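You operate a simulated robot arm through the tools that you are given. There is no shell and no other tool.

Carry out the task below with a simulated two-armed robot. There is one attempt and no reset: what you move stays moved.

## Task
Run the clamped bolt until it breaks, switch off and slide the guard open.
Fine: limit knob to Full, lever to Slow; switch off before opening; leave the block locked and clamped.

The check looks at the end state, three seconds after you hand in, the way a careful person would. Anything else that was tipped, shoved, dropped, spilled or broken makes it a failure.

## Robot
Two 7-joint arms with fingered hands on one trunk that stands fixed in place. Base frame: the origin is at the foot of the trunk, x ahead of it, y to its left, z up. Units: mm, degrees, N and s.
The left shoulder is at [57, 158, 1270], the right one opposite. With the tool pointing down near the work surface each hand reaches from about 360 to 820 mm from the base axis, measured 20 degrees to its own side. Payload 4 kg a hand.
The TCP of each hand is the grasp point between the finger pads, 30 mm short of the fingertips. In the tool frame z runs along the fingers and y along their closing line. The gripper opens to 104 mm; its body begins 35 mm behind the TCP. The gripper is a hand of 4 fingers: y runs from the thumb to the fingers, the wrist lies at [-15, -104, -178] in the tool frame.
Orientation is that of the tool frame in the base frame, as [roll, pitch, yaw] about the fixed x, y, z axes, in that order (R = Rz(yaw) Ry(pitch) Rx(roll)). With the fingers straight down and the wrist toward the robot, the tool's x, y and z point along [0, 1, 0], [1, 0, 0] and [0, 0, -1] of the base frame.

## Interface
- The arms move only by the tool apply_moves. It takes "left_series", "right_series" or both (then of equal length, played together; a hand with none holds still); each is a list of rows, each a list of 2 entries, a list of its own where there are three numbers: the turn, a rotation vector about the base's x, y, z in units of 6 degrees (1.0 is 6 degrees), then the shift along the base's x, y, z in units of 40 mm (1.0 is 40 mm). In form: [[[ax, ay, az], [x, y, z]], ...]. A call has 1 to 20 rows; each row shifts and turns the commanded pose from where the row before left it. A call with a number of a shift or a turn outside -1 to 1 is refused whole. Each row takes 0.2 s and may step no farther than 50 mm and 8.6 degrees from the row before; otherwise, the whole call is refused. Where a pose cannot be reached the arm comes as near as it can. A force on the tool above 40 N (or 10 N above the force at the start of the call, whichever is more), or a blocked arm, ends the call early, and 0.2 s more pass. In this call time passes only in rows, and 0.2 s behind the last. The reply holds the time, the measured pose of the TCP, the force on the tool along the base axes, the opening and the grip force, in the units named above and with some noise, with the torque about the TCP (base axes, N m) and any sound that the robot's microphone picked up.
- Cameras (640 x 400 px; columns grow to the right, rows downward): "scene" is now at [130.4, -40.3, 1452.9]; the picture's right is [-0.44, -0.90, 0.01], its down [-0.44, 0.21, -0.87] and it looks along [0.78, -0.39, -0.48] (base axes); focal length 315 px, centre (320, 200). "left" rides on the left gripper at [-61, -92, -130] in its tool frame; the picture's right is [-0.81, -0.28, 0.52], its down [0.53, -0.71, 0.45] and it looks along [0.24, 0.64, 0.72] (tool axes); focal length 275 px, centre (320, 200). "right" rides on the right gripper at [61, -92, -131] in its tool frame; the picture's right is [-0.81, 0.28, -0.52], its down [-0.53, -0.71, 0.45] and it looks along [-0.24, 0.64, 0.73] (tool axes); focal length 275 px, centre (320, 200).
- capture(camera): a new picture of that camera. It takes no simulated time.
- raise_lower(by): moves the trunk up (or, below 0, down) by that many mm; the arms and the scene camera ride with it, the base frame stays. It gives what a move gives, with no picture.
- set_fingers(index, middle, ring, thumb_bend, thumb_turn, hand): sets how far each is bent, from 0 (flat) to 1 (curled in); at 0.3 the hand is open as for a grip, at 0.7 the pads meet at the TCP. One left out holds its place. A second passes; each finger stops where it meets its share of the squeeze, and holds until it gets a number again. It is the only way to open and close the hand. It gives what a move gives, with no picture; readings hold the bend of each and the force on the fingers (four entries, about 0 where the hand has none), thumb and palm. thumb_turn goes from beside the hand (0) to across from the fingers (1), as for a grip.
- pan_tilt(pan, tilt): turns the head with the scene camera to pan (to the left, within 80 degrees either way) and tilt (down, from -29 to 69), counted from straight ahead of the robot. It gives what a move gives.
- pixel_to_xyz(camera, pixels): there is no depth. For up to 12 entries [column, row, z] of the newest picture of that camera ("zoom" is the newest enlarged one), the place [x, y] in the base frame at which the ray of that pixel passes the height z, good to about 2 mm. It takes no simulated time.
- enlarge(camera, box): a new picture of the part [left, top, right, bottom] of that camera's present view, enlarged. It takes no simulated time.
- close_job(): hands the job in; it is judged then, once.

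Unless the task says otherwise, let go and move clear before handing in.

The tools are called after ">>>" as a command line: name --argument value ..., lists and objects as JSON in quotes. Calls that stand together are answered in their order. apply_moves: Moves the arms, as the interface text tells. Its arguments: {"type":"object","properties":{"left_series":{"type":"array","items":{"type":"array"}},"right_series":{"type":"array","items":{"type":"array"}}},"required":[]} The other tools are called the same way: raise_lower (by) moves the trunk up or down; set_fingers (index, middle, ring, thumb_bend, thumb_turn, hand) moves the fingers one by one; pan_tilt (pan, tilt) turns the head that bears the scene camera; capture (camera) takes a picture; pixel_to_xyz (camera, pixels) gives the place at which the rays of pixels pass given heights; enlarge (camera, box) takes an enlarged picture of a part of a camera's view; close_job () hands the job in.

At the start:

```text
t: 0.0
left_tool_pos: [450.0, -55.1, 1269.0]
left_ee_rot: [-180.0, 0.0, 90.1]
left_wrist_force: [0.3, -0.3, 0.3]
left_moment: [0.02, -0.02, 0.03]
left_finger_gap: 103.5
left_grip_force: 0.0
left_shape: jaw
left_bend: [0.3, 0.3, 0.3, 0.3, 0.98]
left_finger forces: [0.1, 0.0, 0.0, 0.0, 0.1, 0.1]
right_tool_pos: [346.1, -406.5, 1235.2]
right_ee_rot: [-180.0, -0.1, 89.8]
right_wrist_force: [0.3, -0.4, 0.9]
right_moment: [0.02, 0.02, -0.01]
right_finger_gap: 103.4
right_grip_force: 0.0
right_shape: jaw
right_bend: [0.3, 0.3, 0.3, 0.3, 0.98]
right_finger forces: [0.0, 0.1, 0.1, 0.1, 0.0, 0.0]
trunk travel left (down, up): [-475.0, 32.0]
head pan, tilt (commanded): [-26.2, 28.3]
```

scene: 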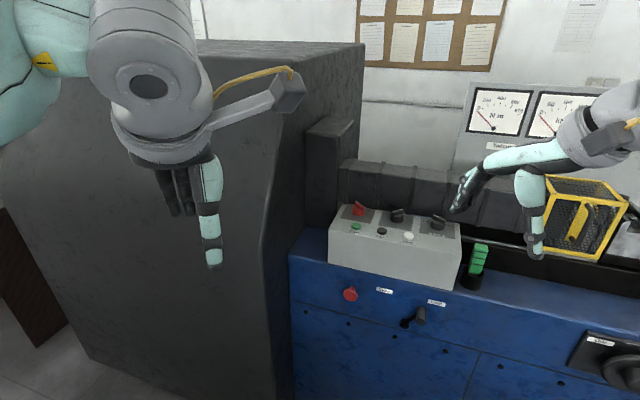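
right: 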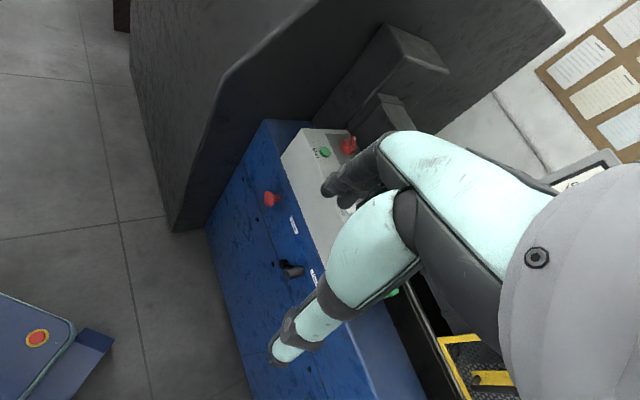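
left: 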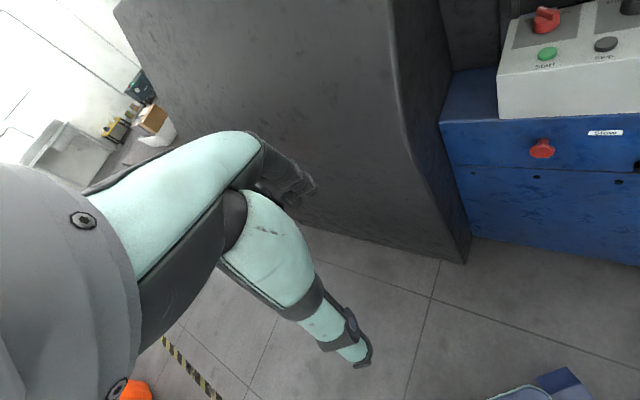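

The scene picture shows a torsion-test machine: a grey console box with a red rotary knob (358,208), dark knobs (397,215) and (437,222), and green, black and white buttons. There is also a red knob or lever at (350,294), a lever at (415,318), and a yellow guard at (580,215). I'll enlarge these parts before moving anything.

>>> enlarge --camera "scene" --box '[310, 180, 490, 300]'

>>> enlarge --camera "scene" --box '[320, 270, 480, 370]'

>>> enlarge --camera "scene" --box '[440, 70, 640, 280]'

>>> pan_tilt --pan -50 --tilt 35

```text
3.33 times, centred on (400, 240) of scene
```

zoom: 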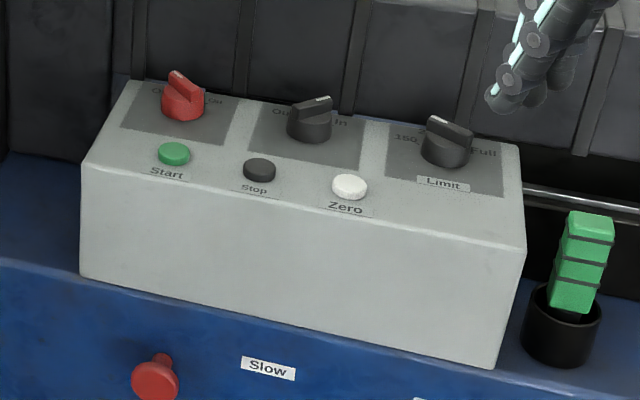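

```text
4.00 times, centred on (400, 320) of scene
```

zoom: 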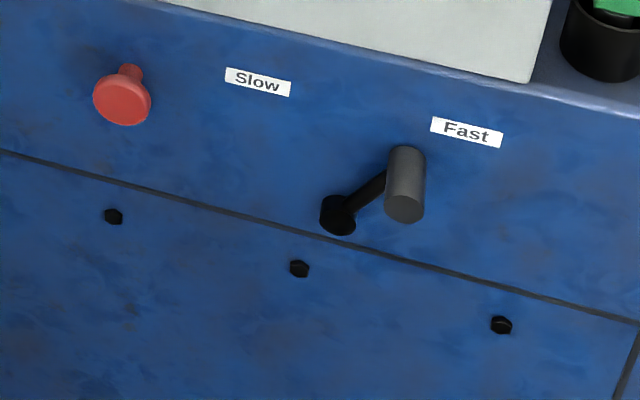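

```text
1.90 times, centred on (540, 175) of scene
```

zoom: 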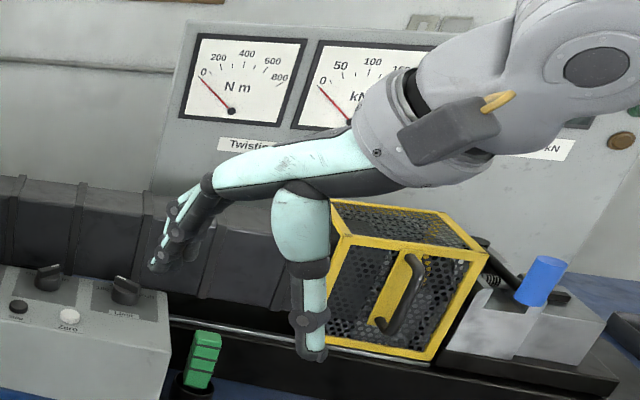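

```text
t: 0.9
left_tool_pos: [433.7, -55.7, 1275.2]
left_ee_rot: [179.1, 0.0, 89.9]
left_wrist_force: [-0.6, 0.3, -0.8]
left_moment: [-0.01, 0.0, -0.02]
left_finger_gap: 104.0
left_grip_force: 0.1
left_shape: jaw
left_bend: [0.3, 0.3, 0.3, 0.3, 0.98]
left_finger forces: [0.1, 0.1, 0.1, 0.0, 0.0, 0.0]
right_tool_pos: [329.8, -405.8, 1238.6]
right_ee_rot: [179.3, -0.2, 89.8]
right_wrist_force: [-1.0, -0.5, -0.3]
right_moment: [-0.02, -0.04, -0.01]
right_finger_gap: 103.9
right_grip_force: 0.0
right_shape: jaw
right_bend: [0.3, 0.3, 0.3, 0.3, 0.97]
right_finger forces: [0.1, 0.0, 0.0, 0.0, 0.0, 0.0]
trunk travel left (down, up): [-475.0, 32.0]
head pan, tilt (commanded): [-50.0, 35.0]
```

The controls are readable: the red rotary reads Off/…, the next knob Out/In, and the limit knob 150…Full with Limit below it. The lever is near Fast, and the head has now turned right. I'll capture the new view.

>>> capture --camera "scene"

>>> capture --camera "right"

```text
taken
```

scene: 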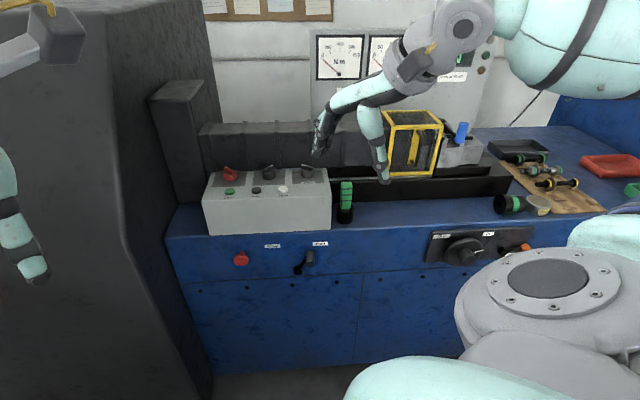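

```text
taken
```

right: 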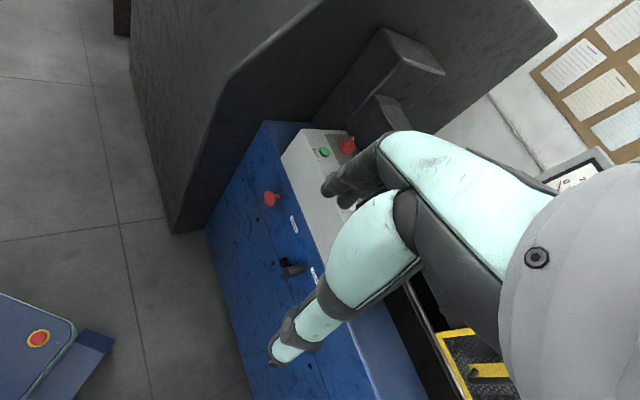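

The scene now shows the whole machine: console (265,200), lever (308,260), a dial panel (460,245), guard (412,140), tailstock with a blue handle (462,130), and tools on a mat (550,185). I'll enlarge each area.

>>> enlarge --camera "scene" --box '[190, 150, 370, 290]'

>>> enlarge --camera "scene" --box '[350, 90, 510, 210]'

>>> enlarge --camera "scene" --box '[410, 210, 560, 290]'

>>> enlarge --camera "scene" --box '[470, 120, 640, 230]'

>>> enlarge --camera "scene" --box '[300, 20, 510, 110]'

```text
2.86 times, centred on (280, 220) of scene
```

zoom: 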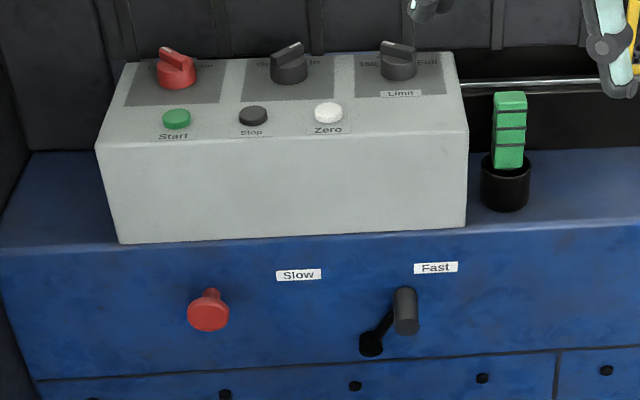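

```text
3.33 times, centred on (430, 150) of scene
```

zoom: 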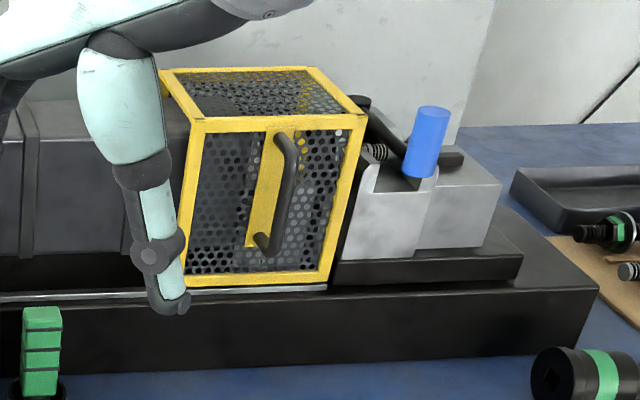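

```text
4.27 times, centred on (485, 250) of scene
```

zoom: 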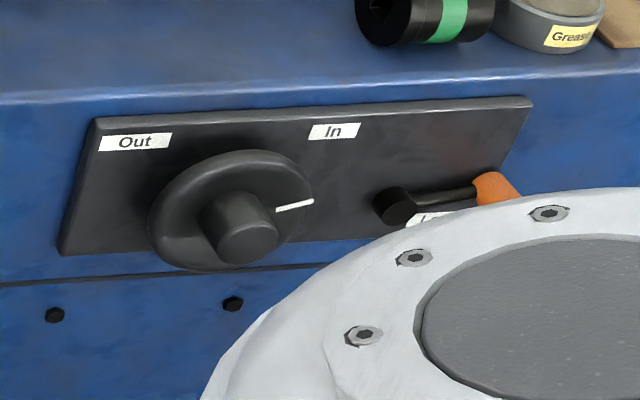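

```text
3.64 times, centred on (555, 175) of scene
```

zoom: 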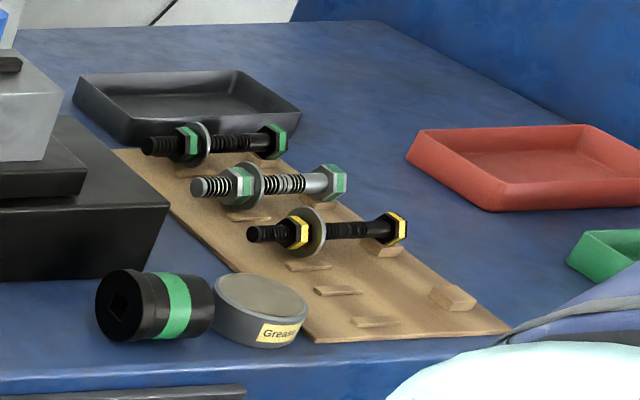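

```text
3.05 times, centred on (405, 65) of scene
```

zoom: 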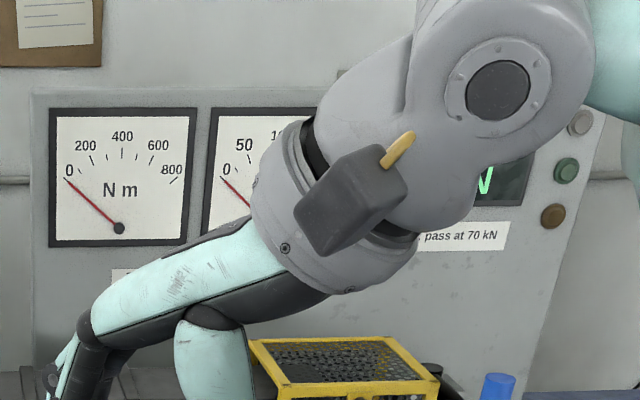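

From the enlargements I can see the Off/On rotary, an Out/In knob, the Limit knob, and the Start, Stop and Zero buttons. The tailstock has its own wheel (Out/In) and an orange lock lever, which I must leave alone. Next I'll triangulate points by matching the scene view with the right-hand view: Start at scene (229.6,191) and right (324,152), the red knob at scene (241,258) and right (271,199).

>>> capture --camera "scene"

>>> enlarge --camera "right" --box '[220, 110, 400, 230]'

>>> pixel_to_xyz --camera "scene" --pixels '[[229.6, 191, 800], [229.6, 191, 1000], [241, 258, 800], [241, 258, 1000], [205, 233, 800], [205, 233, 1000], [331, 226, 800], [331, 226, 1000]]'

>>> pixel_to_xyz --camera "right" --pixels '[[324, 152, 800], [324, 152, 1000], [271, 199, 800], [271, 199, 1000]]'

```text
taken
```

scene: 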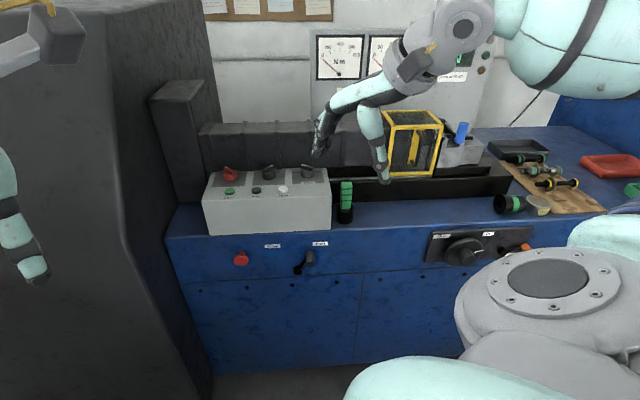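

```text
3.33 times, centred on (310, 170) of right
```

zoom: 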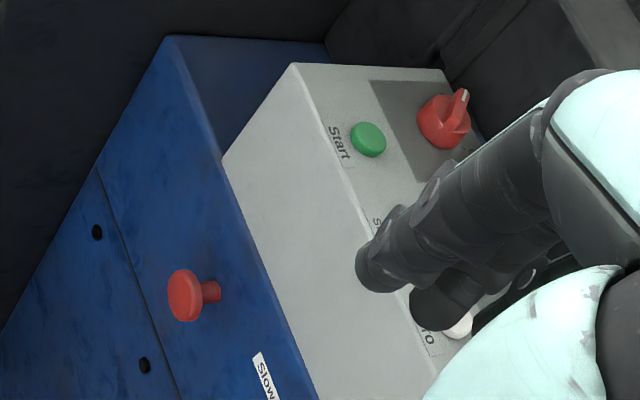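

```text
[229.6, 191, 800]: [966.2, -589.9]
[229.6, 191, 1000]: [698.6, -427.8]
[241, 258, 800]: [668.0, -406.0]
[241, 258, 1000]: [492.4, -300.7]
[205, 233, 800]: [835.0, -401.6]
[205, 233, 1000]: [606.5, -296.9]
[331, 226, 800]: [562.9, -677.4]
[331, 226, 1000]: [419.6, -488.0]
```

```text
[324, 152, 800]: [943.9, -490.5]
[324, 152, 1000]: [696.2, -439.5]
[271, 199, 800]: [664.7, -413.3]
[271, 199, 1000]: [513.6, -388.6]
```

Matching the two views puts Start at about (725,-445,979) and the red front knob at about (681,-415,782). The console runs diagonally along roughly (-0.7,-0.7). I'll zoom in tightly to read the knob labels and pointers.

>>> enlarge --camera "scene" --box '[205, 155, 285, 205]'

>>> enlarge --camera "scene" --box '[255, 155, 335, 205]'

>>> enlarge --camera "scene" --box '[225, 235, 337, 305]'

>>> enlarge --camera "scene" --box '[370, 100, 482, 180]'

```text
8.00 times, centred on (245, 180) of scene
```

zoom: 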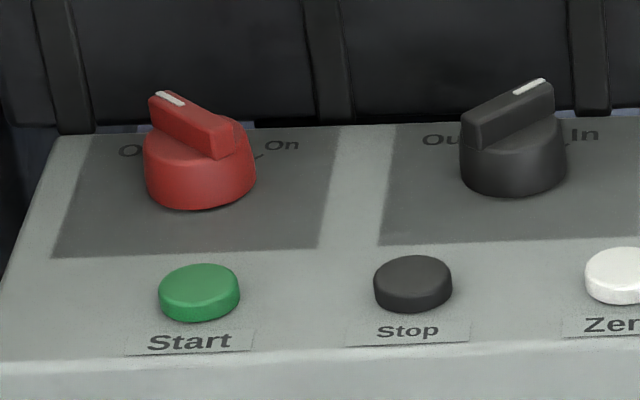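

```text
8.00 times, centred on (295, 180) of scene
```

zoom: 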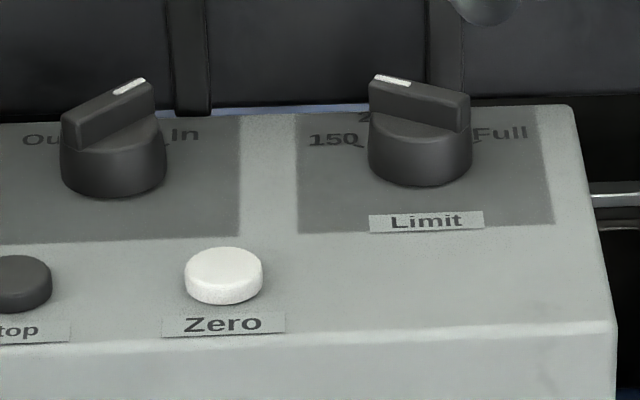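

```text
5.71 times, centred on (281, 270) of scene
```

zoom: 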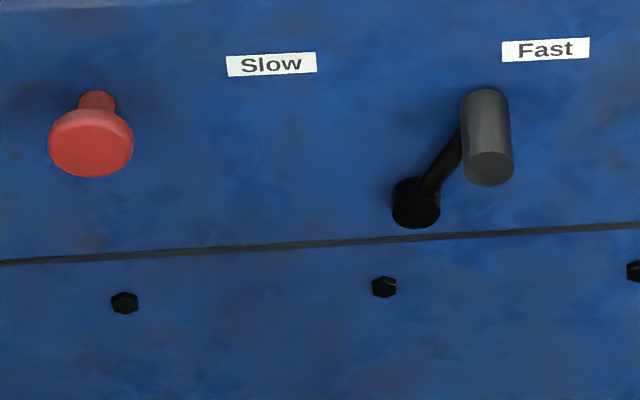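

```text
5.00 times, centred on (426, 140) of scene
```

zoom: 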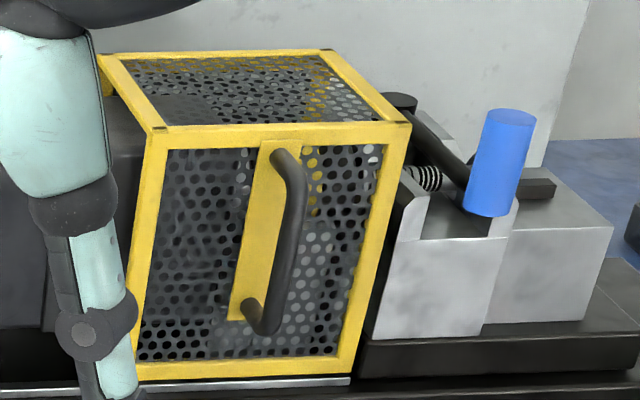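

Pointers read: the power switch points left (Off), the middle knob points right (In), and the limit knob points left (150). The lever is at Fast, and the guard is closed over the bolt on a rail running left. I'll take a fresh left-hand picture to triangulate more points.

>>> capture --camera "left"

>>> pixel_to_xyz --camera "scene" --pixels '[[209.6, 234.7, 900], [209.6, 234.7, 800], [168, 237, 900], [168, 237, 800], [392, 228.7, 900], [392, 228.7, 800]]'

>>> pixel_to_xyz --camera "right" --pixels '[[280.6, 157.4, 900], [280.6, 157.4, 800], [264.1, 120.8, 900], [264.1, 120.8, 800]]'

```text
taken
```

left: 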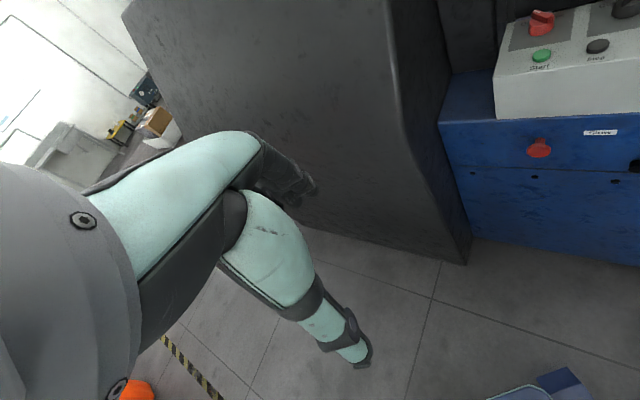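

```text
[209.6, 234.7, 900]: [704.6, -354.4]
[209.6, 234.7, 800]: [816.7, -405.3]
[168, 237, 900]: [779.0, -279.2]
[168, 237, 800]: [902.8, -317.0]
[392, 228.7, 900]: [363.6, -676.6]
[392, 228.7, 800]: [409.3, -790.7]
```

```text
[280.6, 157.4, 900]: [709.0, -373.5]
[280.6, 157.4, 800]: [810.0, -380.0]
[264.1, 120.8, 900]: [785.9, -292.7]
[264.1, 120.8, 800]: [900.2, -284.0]
```

The bench top comes out at about z 860 and its front edge lies along (-0.72,-0.69). The right hand blocks the view of the guard, so I'll turn it to face the machine (yaw -46°) and move it right, clear of the sight line.

>>> apply_moves --right_series '[[[0, 0, -0.96], [-0.56, -0.32, 0]], [[0, 0, -0.96], [-0.56, -0.32, 0]], [[0, 0, -0.96], [-0.56, -0.32, 0]], [[0, 0, -0.96], [-0.56, -0.32, 0]], [[0, 0, -0.96], [-0.56, -0.32, 0]], [[0, 0, -0.96], [-0.56, -0.32, 0]], [[0, 0, -0.96], [-0.56, -0.32, 0]], [[0, 0, -0.96], [-0.56, -0.32, 0]]]'

>>> capture --camera "scene"

>>> capture --camera "right"

```text
t: 2.7
left_tool_pos: [433.9, -55.7, 1274.1]
left_ee_rot: [179.3, -0.1, 90.0]
left_wrist_force: [-0.3, -0.5, 0.3]
left_moment: [0.03, -0.01, 0.0]
left_finger_gap: 103.9
left_grip_force: 0.1
left_shape: jaw
left_bend: [0.3, 0.3, 0.3, 0.3, 0.98]
left_finger forces: [0.0, 0.0, 0.0, 0.0, 0.0, 0.0]
right_tool_pos: [153.0, -510.1, 1241.0]
right_ee_rot: [179.3, 0.0, 44.2]
right_wrist_force: [0.3, 0.1, 0.0]
right_moment: [-0.04, -0.01, 0.01]
right_finger_gap: 103.9
right_grip_force: 0.1
right_shape: jaw
right_bend: [0.3, 0.3, 0.3, 0.3, 0.97]
right_finger forces: [0.0, 0.0, 0.0, 0.0, 0.0, 0.0]
right hand out of reach, approached as far as the arm can: row 6
trunk travel left (down, up): [-475.0, 32.0]
head pan, tilt (commanded): [-50.0, 35.0]
```

```text
taken
```

scene: 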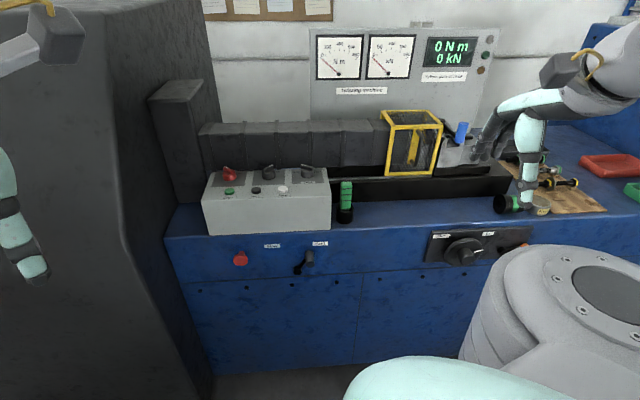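

```text
taken
```

right: 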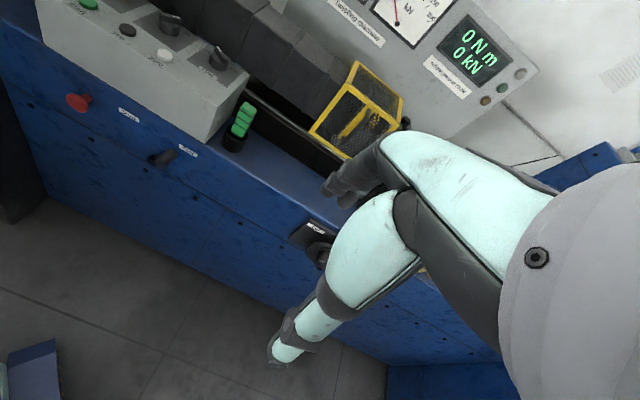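

The view is clear now: the gauges read 0 N m and 0 kN at (450,52), and the guard, console and lever are all visible. I'll zoom into each of these and triangulate.

>>> enlarge --camera "right" --box '[40, 0, 260, 140]'

>>> enlarge --camera "right" --box '[230, 40, 420, 170]'

>>> enlarge --camera "scene" --box '[360, 95, 520, 195]'

>>> enlarge --camera "scene" --box '[300, 20, 510, 110]'

>>> enlarge --camera "right" --box '[60, 80, 210, 180]'

```text
2.86 times, centred on (150, 70) of right
```

zoom: 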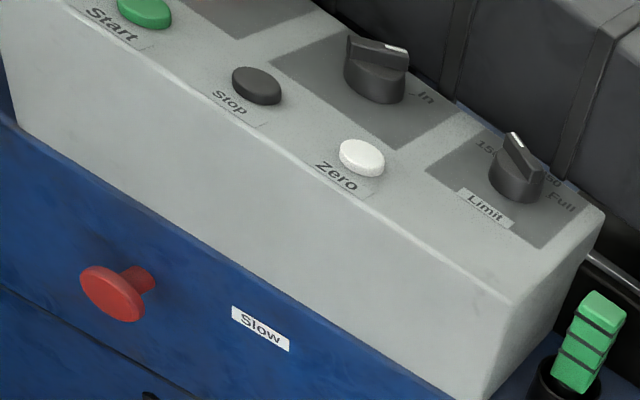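

```text
3.08 times, centred on (325, 105) of right
```

zoom: 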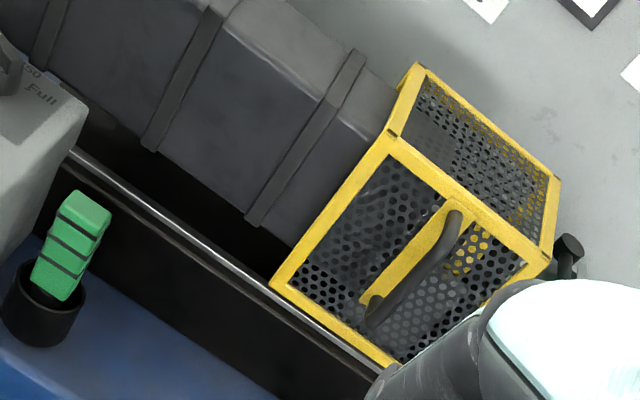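

```text
4.00 times, centred on (440, 145) of scene
```

zoom: 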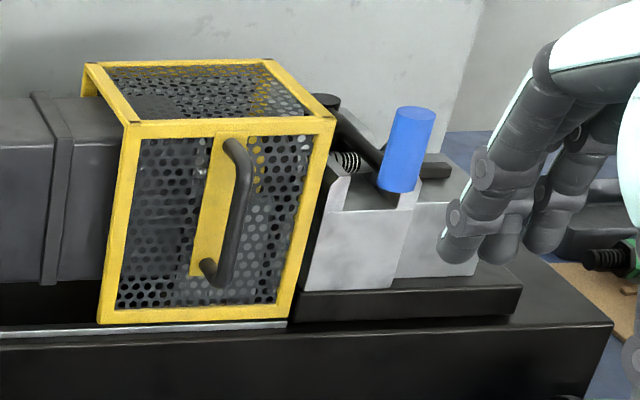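

```text
3.05 times, centred on (405, 65) of scene
```

zoom: 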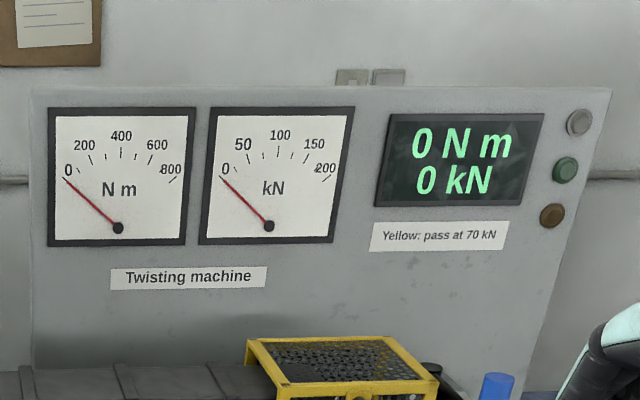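

```text
4.00 times, centred on (135, 130) of right
```

zoom: 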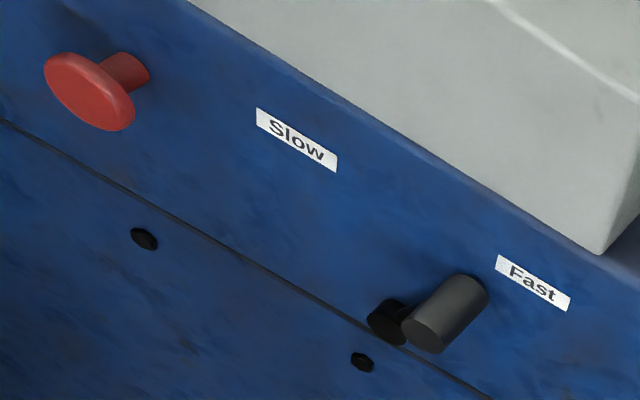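

The display reads 0 N m and 0 kN, and the limit labels run 150, 250, Full. I'll triangulate the limit pointer, Zero, Stop, the middle knob, the lever and the guard handle from the scene and right-hand views.

>>> pixel_to_xyz --camera "scene" --pixels '[[303.75, 165, 1050], [303.75, 165, 950], [311.9, 169.4, 1050], [311.9, 169.4, 950], [282.9, 188.75, 1050], [282.9, 188.75, 950], [256.6, 189.6, 1050], [256.6, 189.6, 950], [272.5, 165.6, 1050], [272.5, 165.6, 950], [327.25, 168.2, 1050], [327.25, 168.2, 950]]'

>>> pixel_to_xyz --camera "right" --pixels '[[217.9, 47.95, 1050], [217.9, 47.95, 950], [224.6, 60.2, 1050], [224.6, 60.2, 950], [164.4, 55, 1050], [164.4, 55, 950], [127.6, 29.75, 1050], [127.6, 29.75, 950], [178, 16.45, 1050], [178, 16.45, 950], [249.75, 74.55, 1050], [249.75, 74.55, 950]]'

```text
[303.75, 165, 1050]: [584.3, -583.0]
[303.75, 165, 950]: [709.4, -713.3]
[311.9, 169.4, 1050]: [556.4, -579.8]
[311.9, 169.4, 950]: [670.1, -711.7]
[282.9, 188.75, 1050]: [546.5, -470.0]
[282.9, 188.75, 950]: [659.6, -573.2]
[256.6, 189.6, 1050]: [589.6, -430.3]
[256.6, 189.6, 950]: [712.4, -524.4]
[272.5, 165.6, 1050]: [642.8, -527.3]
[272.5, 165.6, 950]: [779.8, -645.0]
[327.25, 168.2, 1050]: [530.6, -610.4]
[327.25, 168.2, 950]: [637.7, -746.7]
```

```text
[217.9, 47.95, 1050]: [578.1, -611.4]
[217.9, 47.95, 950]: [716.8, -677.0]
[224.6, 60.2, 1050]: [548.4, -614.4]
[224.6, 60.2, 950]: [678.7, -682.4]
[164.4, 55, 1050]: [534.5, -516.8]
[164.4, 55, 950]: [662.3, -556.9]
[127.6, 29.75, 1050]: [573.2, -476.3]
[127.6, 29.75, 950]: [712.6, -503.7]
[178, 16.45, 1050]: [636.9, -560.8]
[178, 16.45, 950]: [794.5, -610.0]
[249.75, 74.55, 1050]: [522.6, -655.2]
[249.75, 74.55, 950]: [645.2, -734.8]
```

The triangulated points agree well: limit pointer tip (639,-640,1006), Zero (630,-547,976), Stop (672,-495,981). Next are the lever, the labels and the guard handle.

>>> pixel_to_xyz --camera "scene" --pixels '[[418.75, 132.5, 1050], [418.75, 132.5, 950], [415.5, 165, 1050], [415.5, 165, 950], [384.5, 175.5, 1050], [384.5, 175.5, 950], [392.5, 125.5, 1050], [392.5, 125.5, 950], [310.4, 263.9, 800], [310.4, 263.9, 700], [272.2, 246.2, 800], [320.4, 243.75, 800]]'

>>> pixel_to_xyz --camera "right" --pixels '[[368.9, 111.5, 1050], [368.9, 111.5, 950], [341.9, 143.3, 1050], [341.9, 143.3, 950], [309.4, 132.6, 1050], [309.4, 132.6, 950], [348.4, 83.9, 1050], [348.4, 83.9, 950], [160.75, 163.75, 800], [160.75, 163.75, 700], [129.25, 115, 800], [188.25, 150.5, 800]]'

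>>> pixel_to_xyz --camera "scene" --pixels '[[225.6, 167.1, 1006], [233.1, 173.75, 1000], [297.6, 270.9, 800], [297.6, 270.9, 700], [272.2, 246.2, 700], [320.4, 243.75, 700]]'

>>> pixel_to_xyz --camera "right" --pixels '[[129.25, 115, 700], [188.25, 150.5, 700], [152, 160.5, 800], [152, 160.5, 700]]'

```text
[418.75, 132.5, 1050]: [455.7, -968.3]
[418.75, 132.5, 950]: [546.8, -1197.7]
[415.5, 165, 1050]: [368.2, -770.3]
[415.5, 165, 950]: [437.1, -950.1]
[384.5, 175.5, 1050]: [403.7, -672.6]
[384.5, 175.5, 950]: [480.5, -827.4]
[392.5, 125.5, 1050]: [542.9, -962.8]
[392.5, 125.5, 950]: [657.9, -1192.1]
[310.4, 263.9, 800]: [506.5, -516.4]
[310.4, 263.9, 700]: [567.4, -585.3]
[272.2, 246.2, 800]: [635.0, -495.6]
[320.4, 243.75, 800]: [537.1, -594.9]
```

```text
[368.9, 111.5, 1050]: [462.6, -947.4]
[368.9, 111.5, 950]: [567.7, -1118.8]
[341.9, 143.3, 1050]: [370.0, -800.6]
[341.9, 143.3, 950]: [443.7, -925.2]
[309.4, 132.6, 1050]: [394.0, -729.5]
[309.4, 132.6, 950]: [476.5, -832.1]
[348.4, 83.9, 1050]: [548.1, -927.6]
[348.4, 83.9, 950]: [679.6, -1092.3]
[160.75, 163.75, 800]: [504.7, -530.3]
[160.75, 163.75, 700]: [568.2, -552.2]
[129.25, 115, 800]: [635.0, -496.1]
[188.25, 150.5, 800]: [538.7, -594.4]
```

```text
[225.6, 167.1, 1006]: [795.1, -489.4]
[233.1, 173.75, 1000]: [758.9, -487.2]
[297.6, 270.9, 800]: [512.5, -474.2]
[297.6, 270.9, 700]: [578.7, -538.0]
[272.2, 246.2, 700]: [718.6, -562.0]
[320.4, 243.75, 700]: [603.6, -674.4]
```

```text
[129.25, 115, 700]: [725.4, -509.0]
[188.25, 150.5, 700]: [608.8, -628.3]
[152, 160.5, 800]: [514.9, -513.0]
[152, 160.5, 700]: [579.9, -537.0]
```

The guard handle comes out at about (424,-886,1086) top to (408,-869,995) bottom. The guard front stands vertical about 940 mm from the base axis along the machine normal. Now I'll form a pointing finger on the right hand, with the index straight and the others curled, and see where its tip lies.

>>> set_fingers --hand "right" --index 0.2 --middle 1 --ring 1 --thumb_bend 1 --thumb_turn 0.5

>>> capture --camera "right"

>>> enlarge --camera "scene" --box '[420, 60, 620, 220]'

```text
t: 3.7
left_tool_pos: [435.3, -56.0, 1274.6]
left_ee_rot: [179.3, -0.1, 90.0]
left_wrist_force: [-0.2, -0.1, -0.4]
left_moment: [-0.01, -0.01, 0.04]
left_finger_gap: 104.1
left_grip_force: 0.0
left_shape: jaw
left_bend: [0.3, 0.3, 0.3, 0.3, 0.98]
left_finger forces: [0.0, 0.1, 0.0, 0.1, 0.0, 0.0]
right_tool_pos: [155.0, -510.1, 1239.8]
right_ee_rot: [179.4, -0.1, 44.3]
right_wrist_force: [-0.3, 0.5, -0.6]
right_moment: [-0.01, -0.03, -0.02]
right_finger_gap: 39.6
right_grip_force: 0.1
right_shape: fingers
right_bend: [0.2, 1.0, 1.0, 1.0, 0.51]
right_finger forces: [0.1, 0.0, 0.0, 0.0, 0.0, 0.0]
trunk travel left (down, up): [-475.0, 32.0]
head pan, tilt (commanded): [-50.0, 35.0]
```

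```text
taken
```

right: 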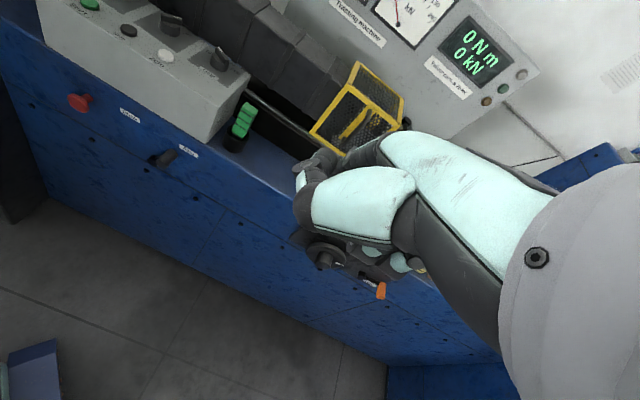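

```text
2.50 times, centred on (520, 140) of scene
```

zoom: 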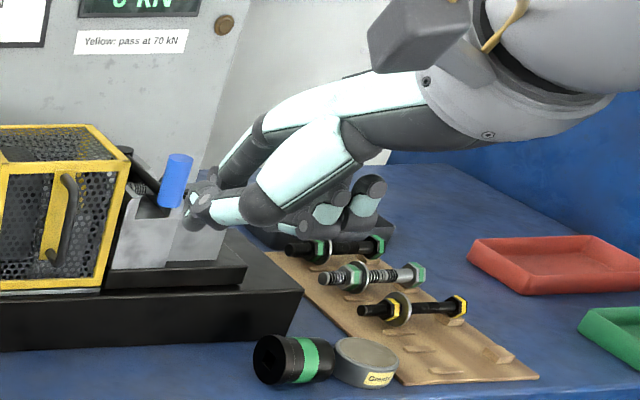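

The hand itself sits tilted about 45° between tool y and z, with the index tip at zoom (215,185) hidden behind the thumb. I'll flatten the index fully, swing the thumb beside the hand, and look again.

>>> set_fingers --hand "right" --index 0.0 --middle 1 --ring 1 --thumb_bend 1 --thumb_turn 1.0

>>> capture --camera "right"

>>> enlarge --camera "scene" --box '[420, 60, 620, 220]'

```text
t: 4.7
left_tool_pos: [434.4, -54.9, 1274.4]
left_ee_rot: [179.3, -0.2, 90.0]
left_wrist_force: [-0.1, 0.2, 0.4]
left_moment: [-0.01, 0.0, -0.01]
left_finger_gap: 104.1
left_grip_force: 0.1
left_shape: jaw
left_bend: [0.3, 0.3, 0.3, 0.3, 0.98]
left_finger forces: [0.1, 0.0, 0.0, 0.0, 0.0, 0.0]
right_tool_pos: [155.8, -510.6, 1241.7]
right_ee_rot: [179.3, -0.1, 44.4]
right_wrist_force: [0.0, -0.5, 0.2]
right_moment: [0.0, -0.02, -0.04]
right_finger_gap: 45.4
right_grip_force: 0.1
right_shape: fingers
right_bend: [0.0, 1.0, 1.0, 1.0, 1.0]
right_finger forces: [0.0, 0.0, 0.0, 0.1, 0.0, 0.0]
trunk travel left (down, up): [-475.0, 32.0]
head pan, tilt (commanded): [-50.0, 35.0]
```

```text
taken
```

right: 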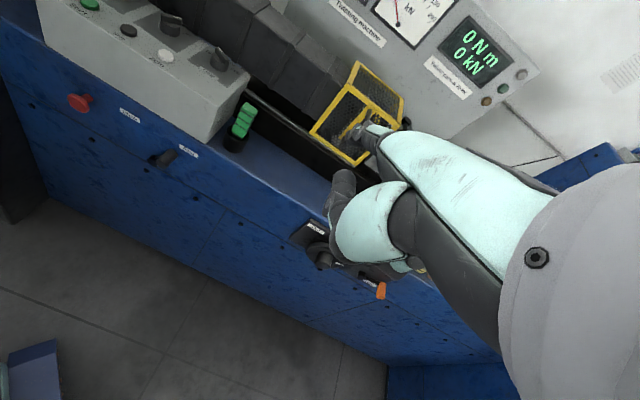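

```text
2.50 times, centred on (520, 140) of scene
```

zoom: 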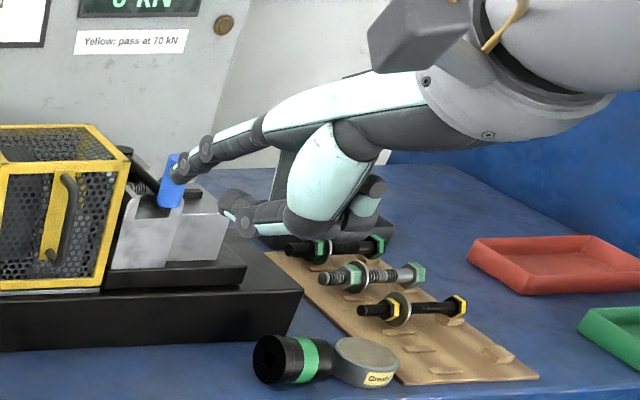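

The index is now straight: its tip is at about (175,172) in the scene zoom and (360,132) in the right camera. I'll enlarge both to locate the tip.

>>> enlarge --camera "scene" --box '[445, 105, 525, 155]'

>>> enlarge --camera "right" --box '[320, 105, 400, 155]'

```text
8.00 times, centred on (485, 130) of scene
```

zoom: 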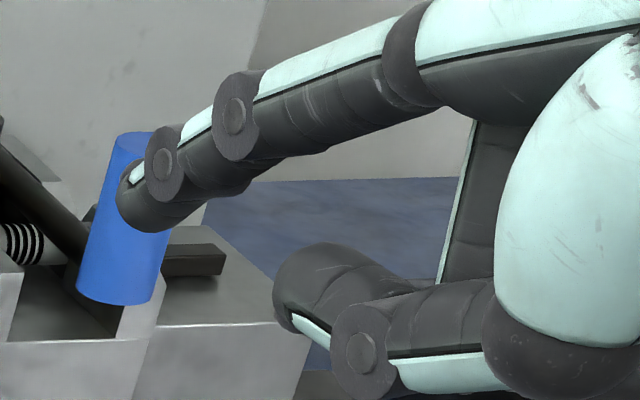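

```text
8.00 times, centred on (360, 130) of right
```

zoom: 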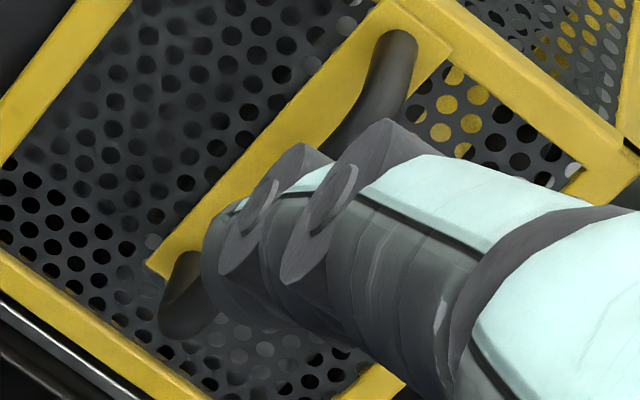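

>>> capture --camera "scene"

>>> pixel_to_xyz --camera "scene" --pixels '[[461.9, 130, 1300], [461.9, 130, 1200], [461.9, 130, 1100]]'

>>> pixel_to_xyz --camera "right" --pixels '[[348.1, 136.9, 1300], [348.1, 136.9, 1200], [348.1, 136.9, 1100]]'

```text
taken
```

scene: 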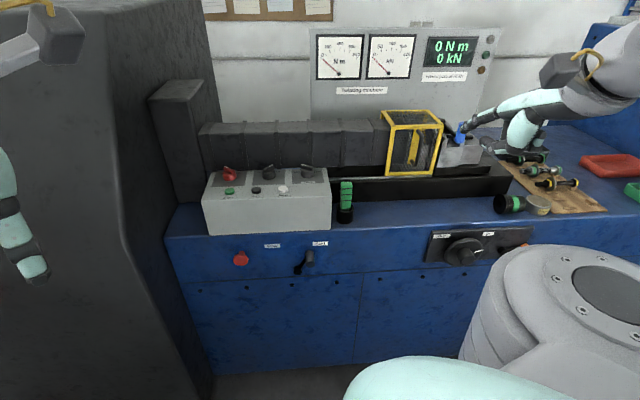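

```text
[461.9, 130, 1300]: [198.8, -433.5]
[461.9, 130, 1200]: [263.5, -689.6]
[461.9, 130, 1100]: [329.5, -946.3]
```

```text
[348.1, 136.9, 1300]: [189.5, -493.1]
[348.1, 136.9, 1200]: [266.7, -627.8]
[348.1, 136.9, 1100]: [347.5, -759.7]
```

The index tip is at about (229,-559,1251), which is tool-frame offset (18,86,-10). I'll bring it to a point right of and above the limit knob, around (595,-663,1070), and look again before touching anything.

>>> apply_moves --right_series '[[[0, 0, 0], [0.76, -0.217, -0.377]], [[0, 0, 0], [0.76, -0.217, -0.377]], [[0, 0, 0], [0.76, -0.217, -0.377]], [[0, 0, 0], [0.76, -0.217, -0.377]], [[0, 0, 0], [0.76, -0.217, -0.377]], [[0, 0, 0], [0.76, -0.217, -0.377]], [[0, 0, 0], [0.76, -0.217, -0.377]], [[0, 0, 0], [0.76, -0.217, -0.377]], [[0, 0, 0], [0.76, -0.217, -0.377]], [[0, 0, 0], [0.76, -0.217, -0.377]], [[0, 0, 0], [0.76, -0.217, -0.377]], [[0, 0, 0], [0.76, -0.217, -0.377]]]'

>>> capture --camera "scene"

>>> capture --camera "right"

```text
t: 7.3
left_tool_pos: [435.8, -55.4, 1273.2]
left_ee_rot: [179.4, -0.1, 90.0]
left_wrist_force: [0.1, -0.6, -0.6]
left_moment: [0.0, 0.02, 0.03]
left_finger_gap: 103.9
left_grip_force: 0.0
left_shape: jaw
left_bend: [0.3, 0.3, 0.3, 0.3, 0.98]
left_finger forces: [0.0, 0.0, 0.0, 0.0, 0.0, 0.0]
right_tool_pos: [519.4, -615.2, 1059.2]
right_ee_rot: [179.6, 0.2, 43.9]
right_wrist_force: [-1.1, 0.5, 0.1]
right_moment: [0.01, 0.0, -0.01]
right_finger_gap: 45.7
right_grip_force: 0.0
right_shape: fingers
right_bend: [0.0, 1.0, 1.0, 1.0, 1.0]
right_finger forces: [0.1, 0.0, 0.0, 0.0, 0.0, 0.0]
trunk travel left (down, up): [-475.0, 32.0]
head pan, tilt (commanded): [-50.0, 35.0]
```

```text
taken
```

scene: 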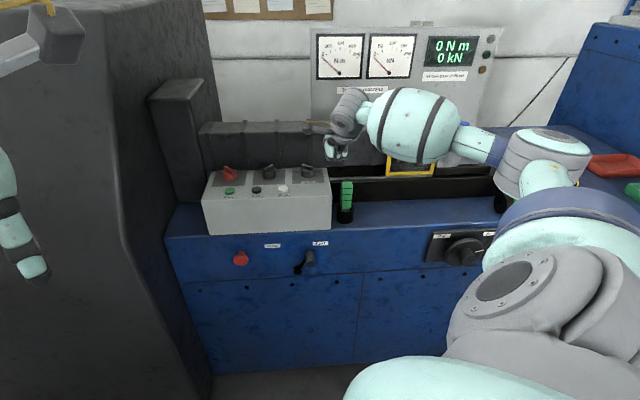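

```text
taken
```

right: 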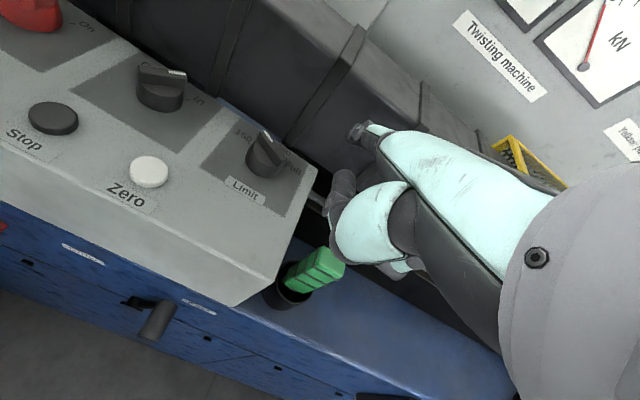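

The hand reached the spot with no contact. The right camera now shows the limit knob at (265,155) and the index tip at about (357,130), pointing right of it. I'll enlarge both views.

>>> enlarge --camera "scene" --box '[270, 80, 400, 200]'

>>> enlarge --camera "right" --box '[200, 90, 400, 220]'

>>> enlarge --camera "right" --box '[0, 0, 240, 160]'

```text
3.33 times, centred on (335, 140) of scene
```

zoom: 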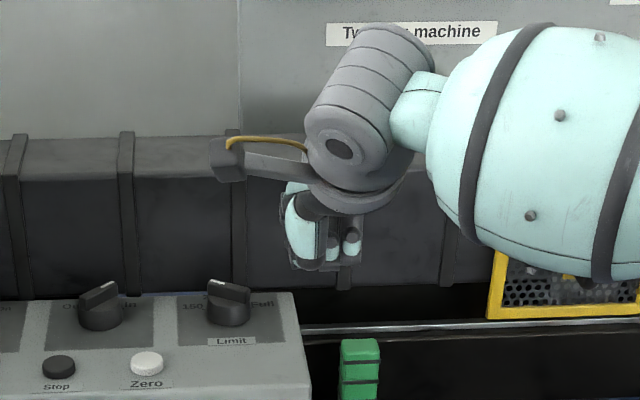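

```text
3.08 times, centred on (300, 155) of right
```

zoom: 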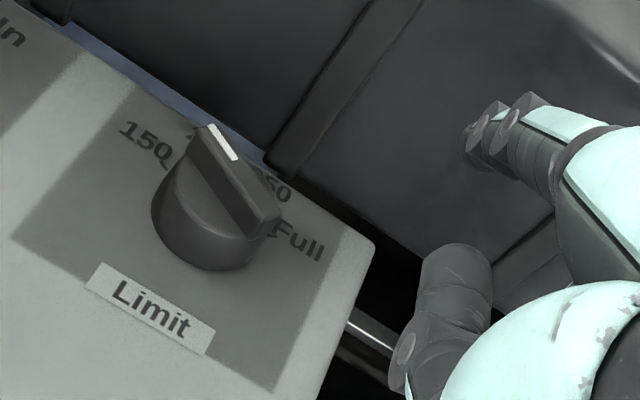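

```text
2.50 times, centred on (120, 80) of right
```

zoom: 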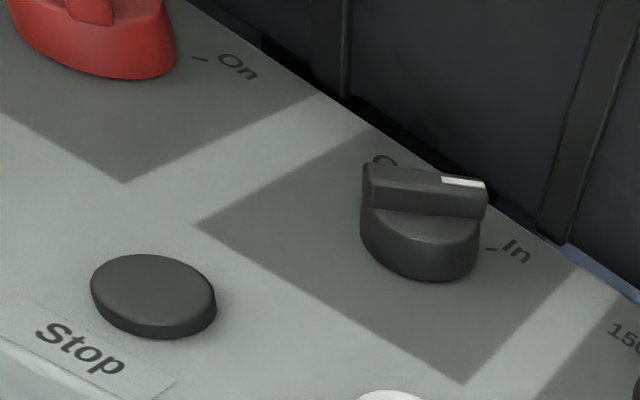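

The limit labels are partly hidden by the pointer in this view. I'll zoom in further to see exactly where it points.

>>> enlarge --camera "right" --box '[230, 115, 310, 185]'

>>> enlarge --camera "scene" --box '[285, 150, 335, 190]'

>>> enlarge --camera "scene" --box '[205, 150, 255, 190]'

```text
5.71 times, centred on (270, 150) of right
```

zoom: 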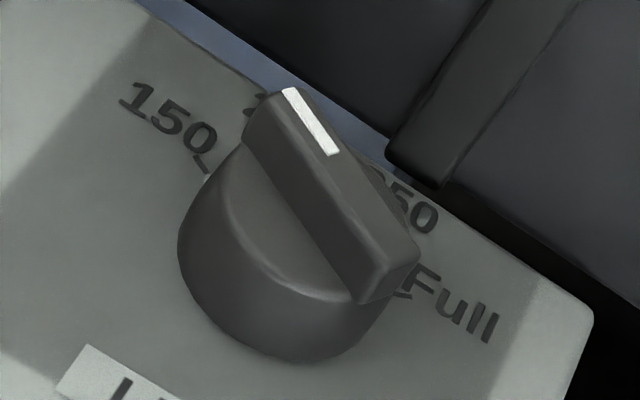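

```text
10.00 times, centred on (310, 170) of scene
```

zoom: 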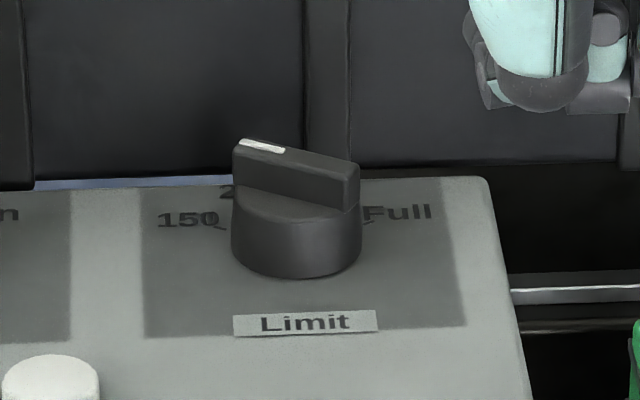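

```text
10.00 times, centred on (230, 170) of scene
```

zoom: 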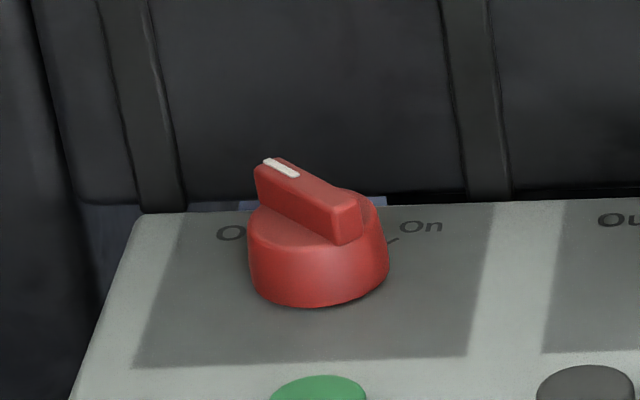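

The limit dial looks to have four positions (150, 2.., .50, Full), with the pointer now at about -55°, which is 150. I plan to sweep the tail of the bar round with a steep fingertip coming from the front right, so I'll yaw the hand 30° left, bend the index to 0.35 so the tip points down, and look.

>>> apply_moves --right_series '[[[0, 0, 1], [-0.18, -0.17, 0.3]], [[0, 0, 1], [-0.18, -0.17, 0.3]], [[0, 0, 1], [-0.18, -0.17, 0.3]], [[0, 0, 1], [-0.18, -0.17, 0.3]], [[0, 0, 1], [-0.18, -0.17, 0.3]]]'

>>> set_fingers --hand "right" --index 0.35 --thumb_turn 0.0 --thumb_bend 0.6

>>> capture --camera "scene"

>>> capture --camera "right"

```text
t: 8.5
left_tool_pos: [434.1, -55.7, 1274.1]
left_ee_rot: [179.4, -0.2, 90.0]
left_wrist_force: [0.4, 0.3, 0.2]
left_moment: [-0.02, -0.03, -0.01]
left_finger_gap: 104.2
left_grip_force: 0.0
left_shape: jaw
left_bend: [0.3, 0.3, 0.3, 0.3, 0.98]
left_finger forces: [0.1, 0.0, 0.1, 0.1, 0.0, 0.1]
right_tool_pos: [483.6, -650.7, 1120.2]
right_ee_rot: [179.5, -0.2, 73.7]
right_wrist_force: [0.8, -0.4, 0.1]
right_moment: [0.0, 0.03, -0.02]
right_finger_gap: 45.7
right_grip_force: 0.0
right_shape: fingers
right_bend: [0.0, 1.0, 1.0, 1.0, 1.0]
right_finger forces: [0.0, 0.0, 0.0, 0.0, 0.1, 0.0]
trunk travel left (down, up): [-475.0, 32.0]
head pan, tilt (commanded): [-50.0, 35.0]
```

```text
t: 9.5
left_tool_pos: [434.4, -55.7, 1274.6]
left_ee_rot: [179.3, -0.1, 90.0]
left_wrist_force: [-0.7, 0.2, 0.3]
left_moment: [-0.01, 0.03, 0.03]
left_finger_gap: 104.1
left_grip_force: 0.0
left_shape: jaw
left_bend: [0.3, 0.3, 0.3, 0.3, 0.98]
left_finger forces: [0.1, 0.1, 0.1, 0.0, 0.0, 0.1]
right_tool_pos: [484.1, -650.5, 1119.4]
right_ee_rot: [179.4, -0.2, 73.7]
right_wrist_force: [0.2, 0.4, 1.5]
right_moment: [-0.01, 0.02, -0.02]
right_finger_gap: 108.6
right_grip_force: 0.0
right_shape: fingers
right_bend: [0.35, 1.0, 1.0, 0.6, 0.0]
right_finger forces: [0.1, 0.1, 0.0, 0.0, 0.0, 0.0]
trunk travel left (down, up): [-475.0, 32.0]
head pan, tilt (commanded): [-50.0, 35.0]
```

```text
taken
```

scene: 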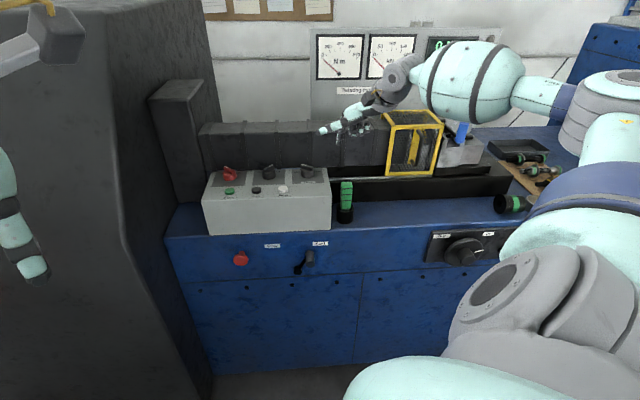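

```text
taken
```

right: 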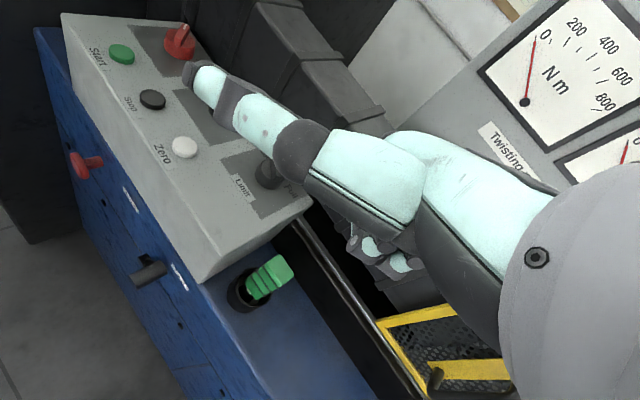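

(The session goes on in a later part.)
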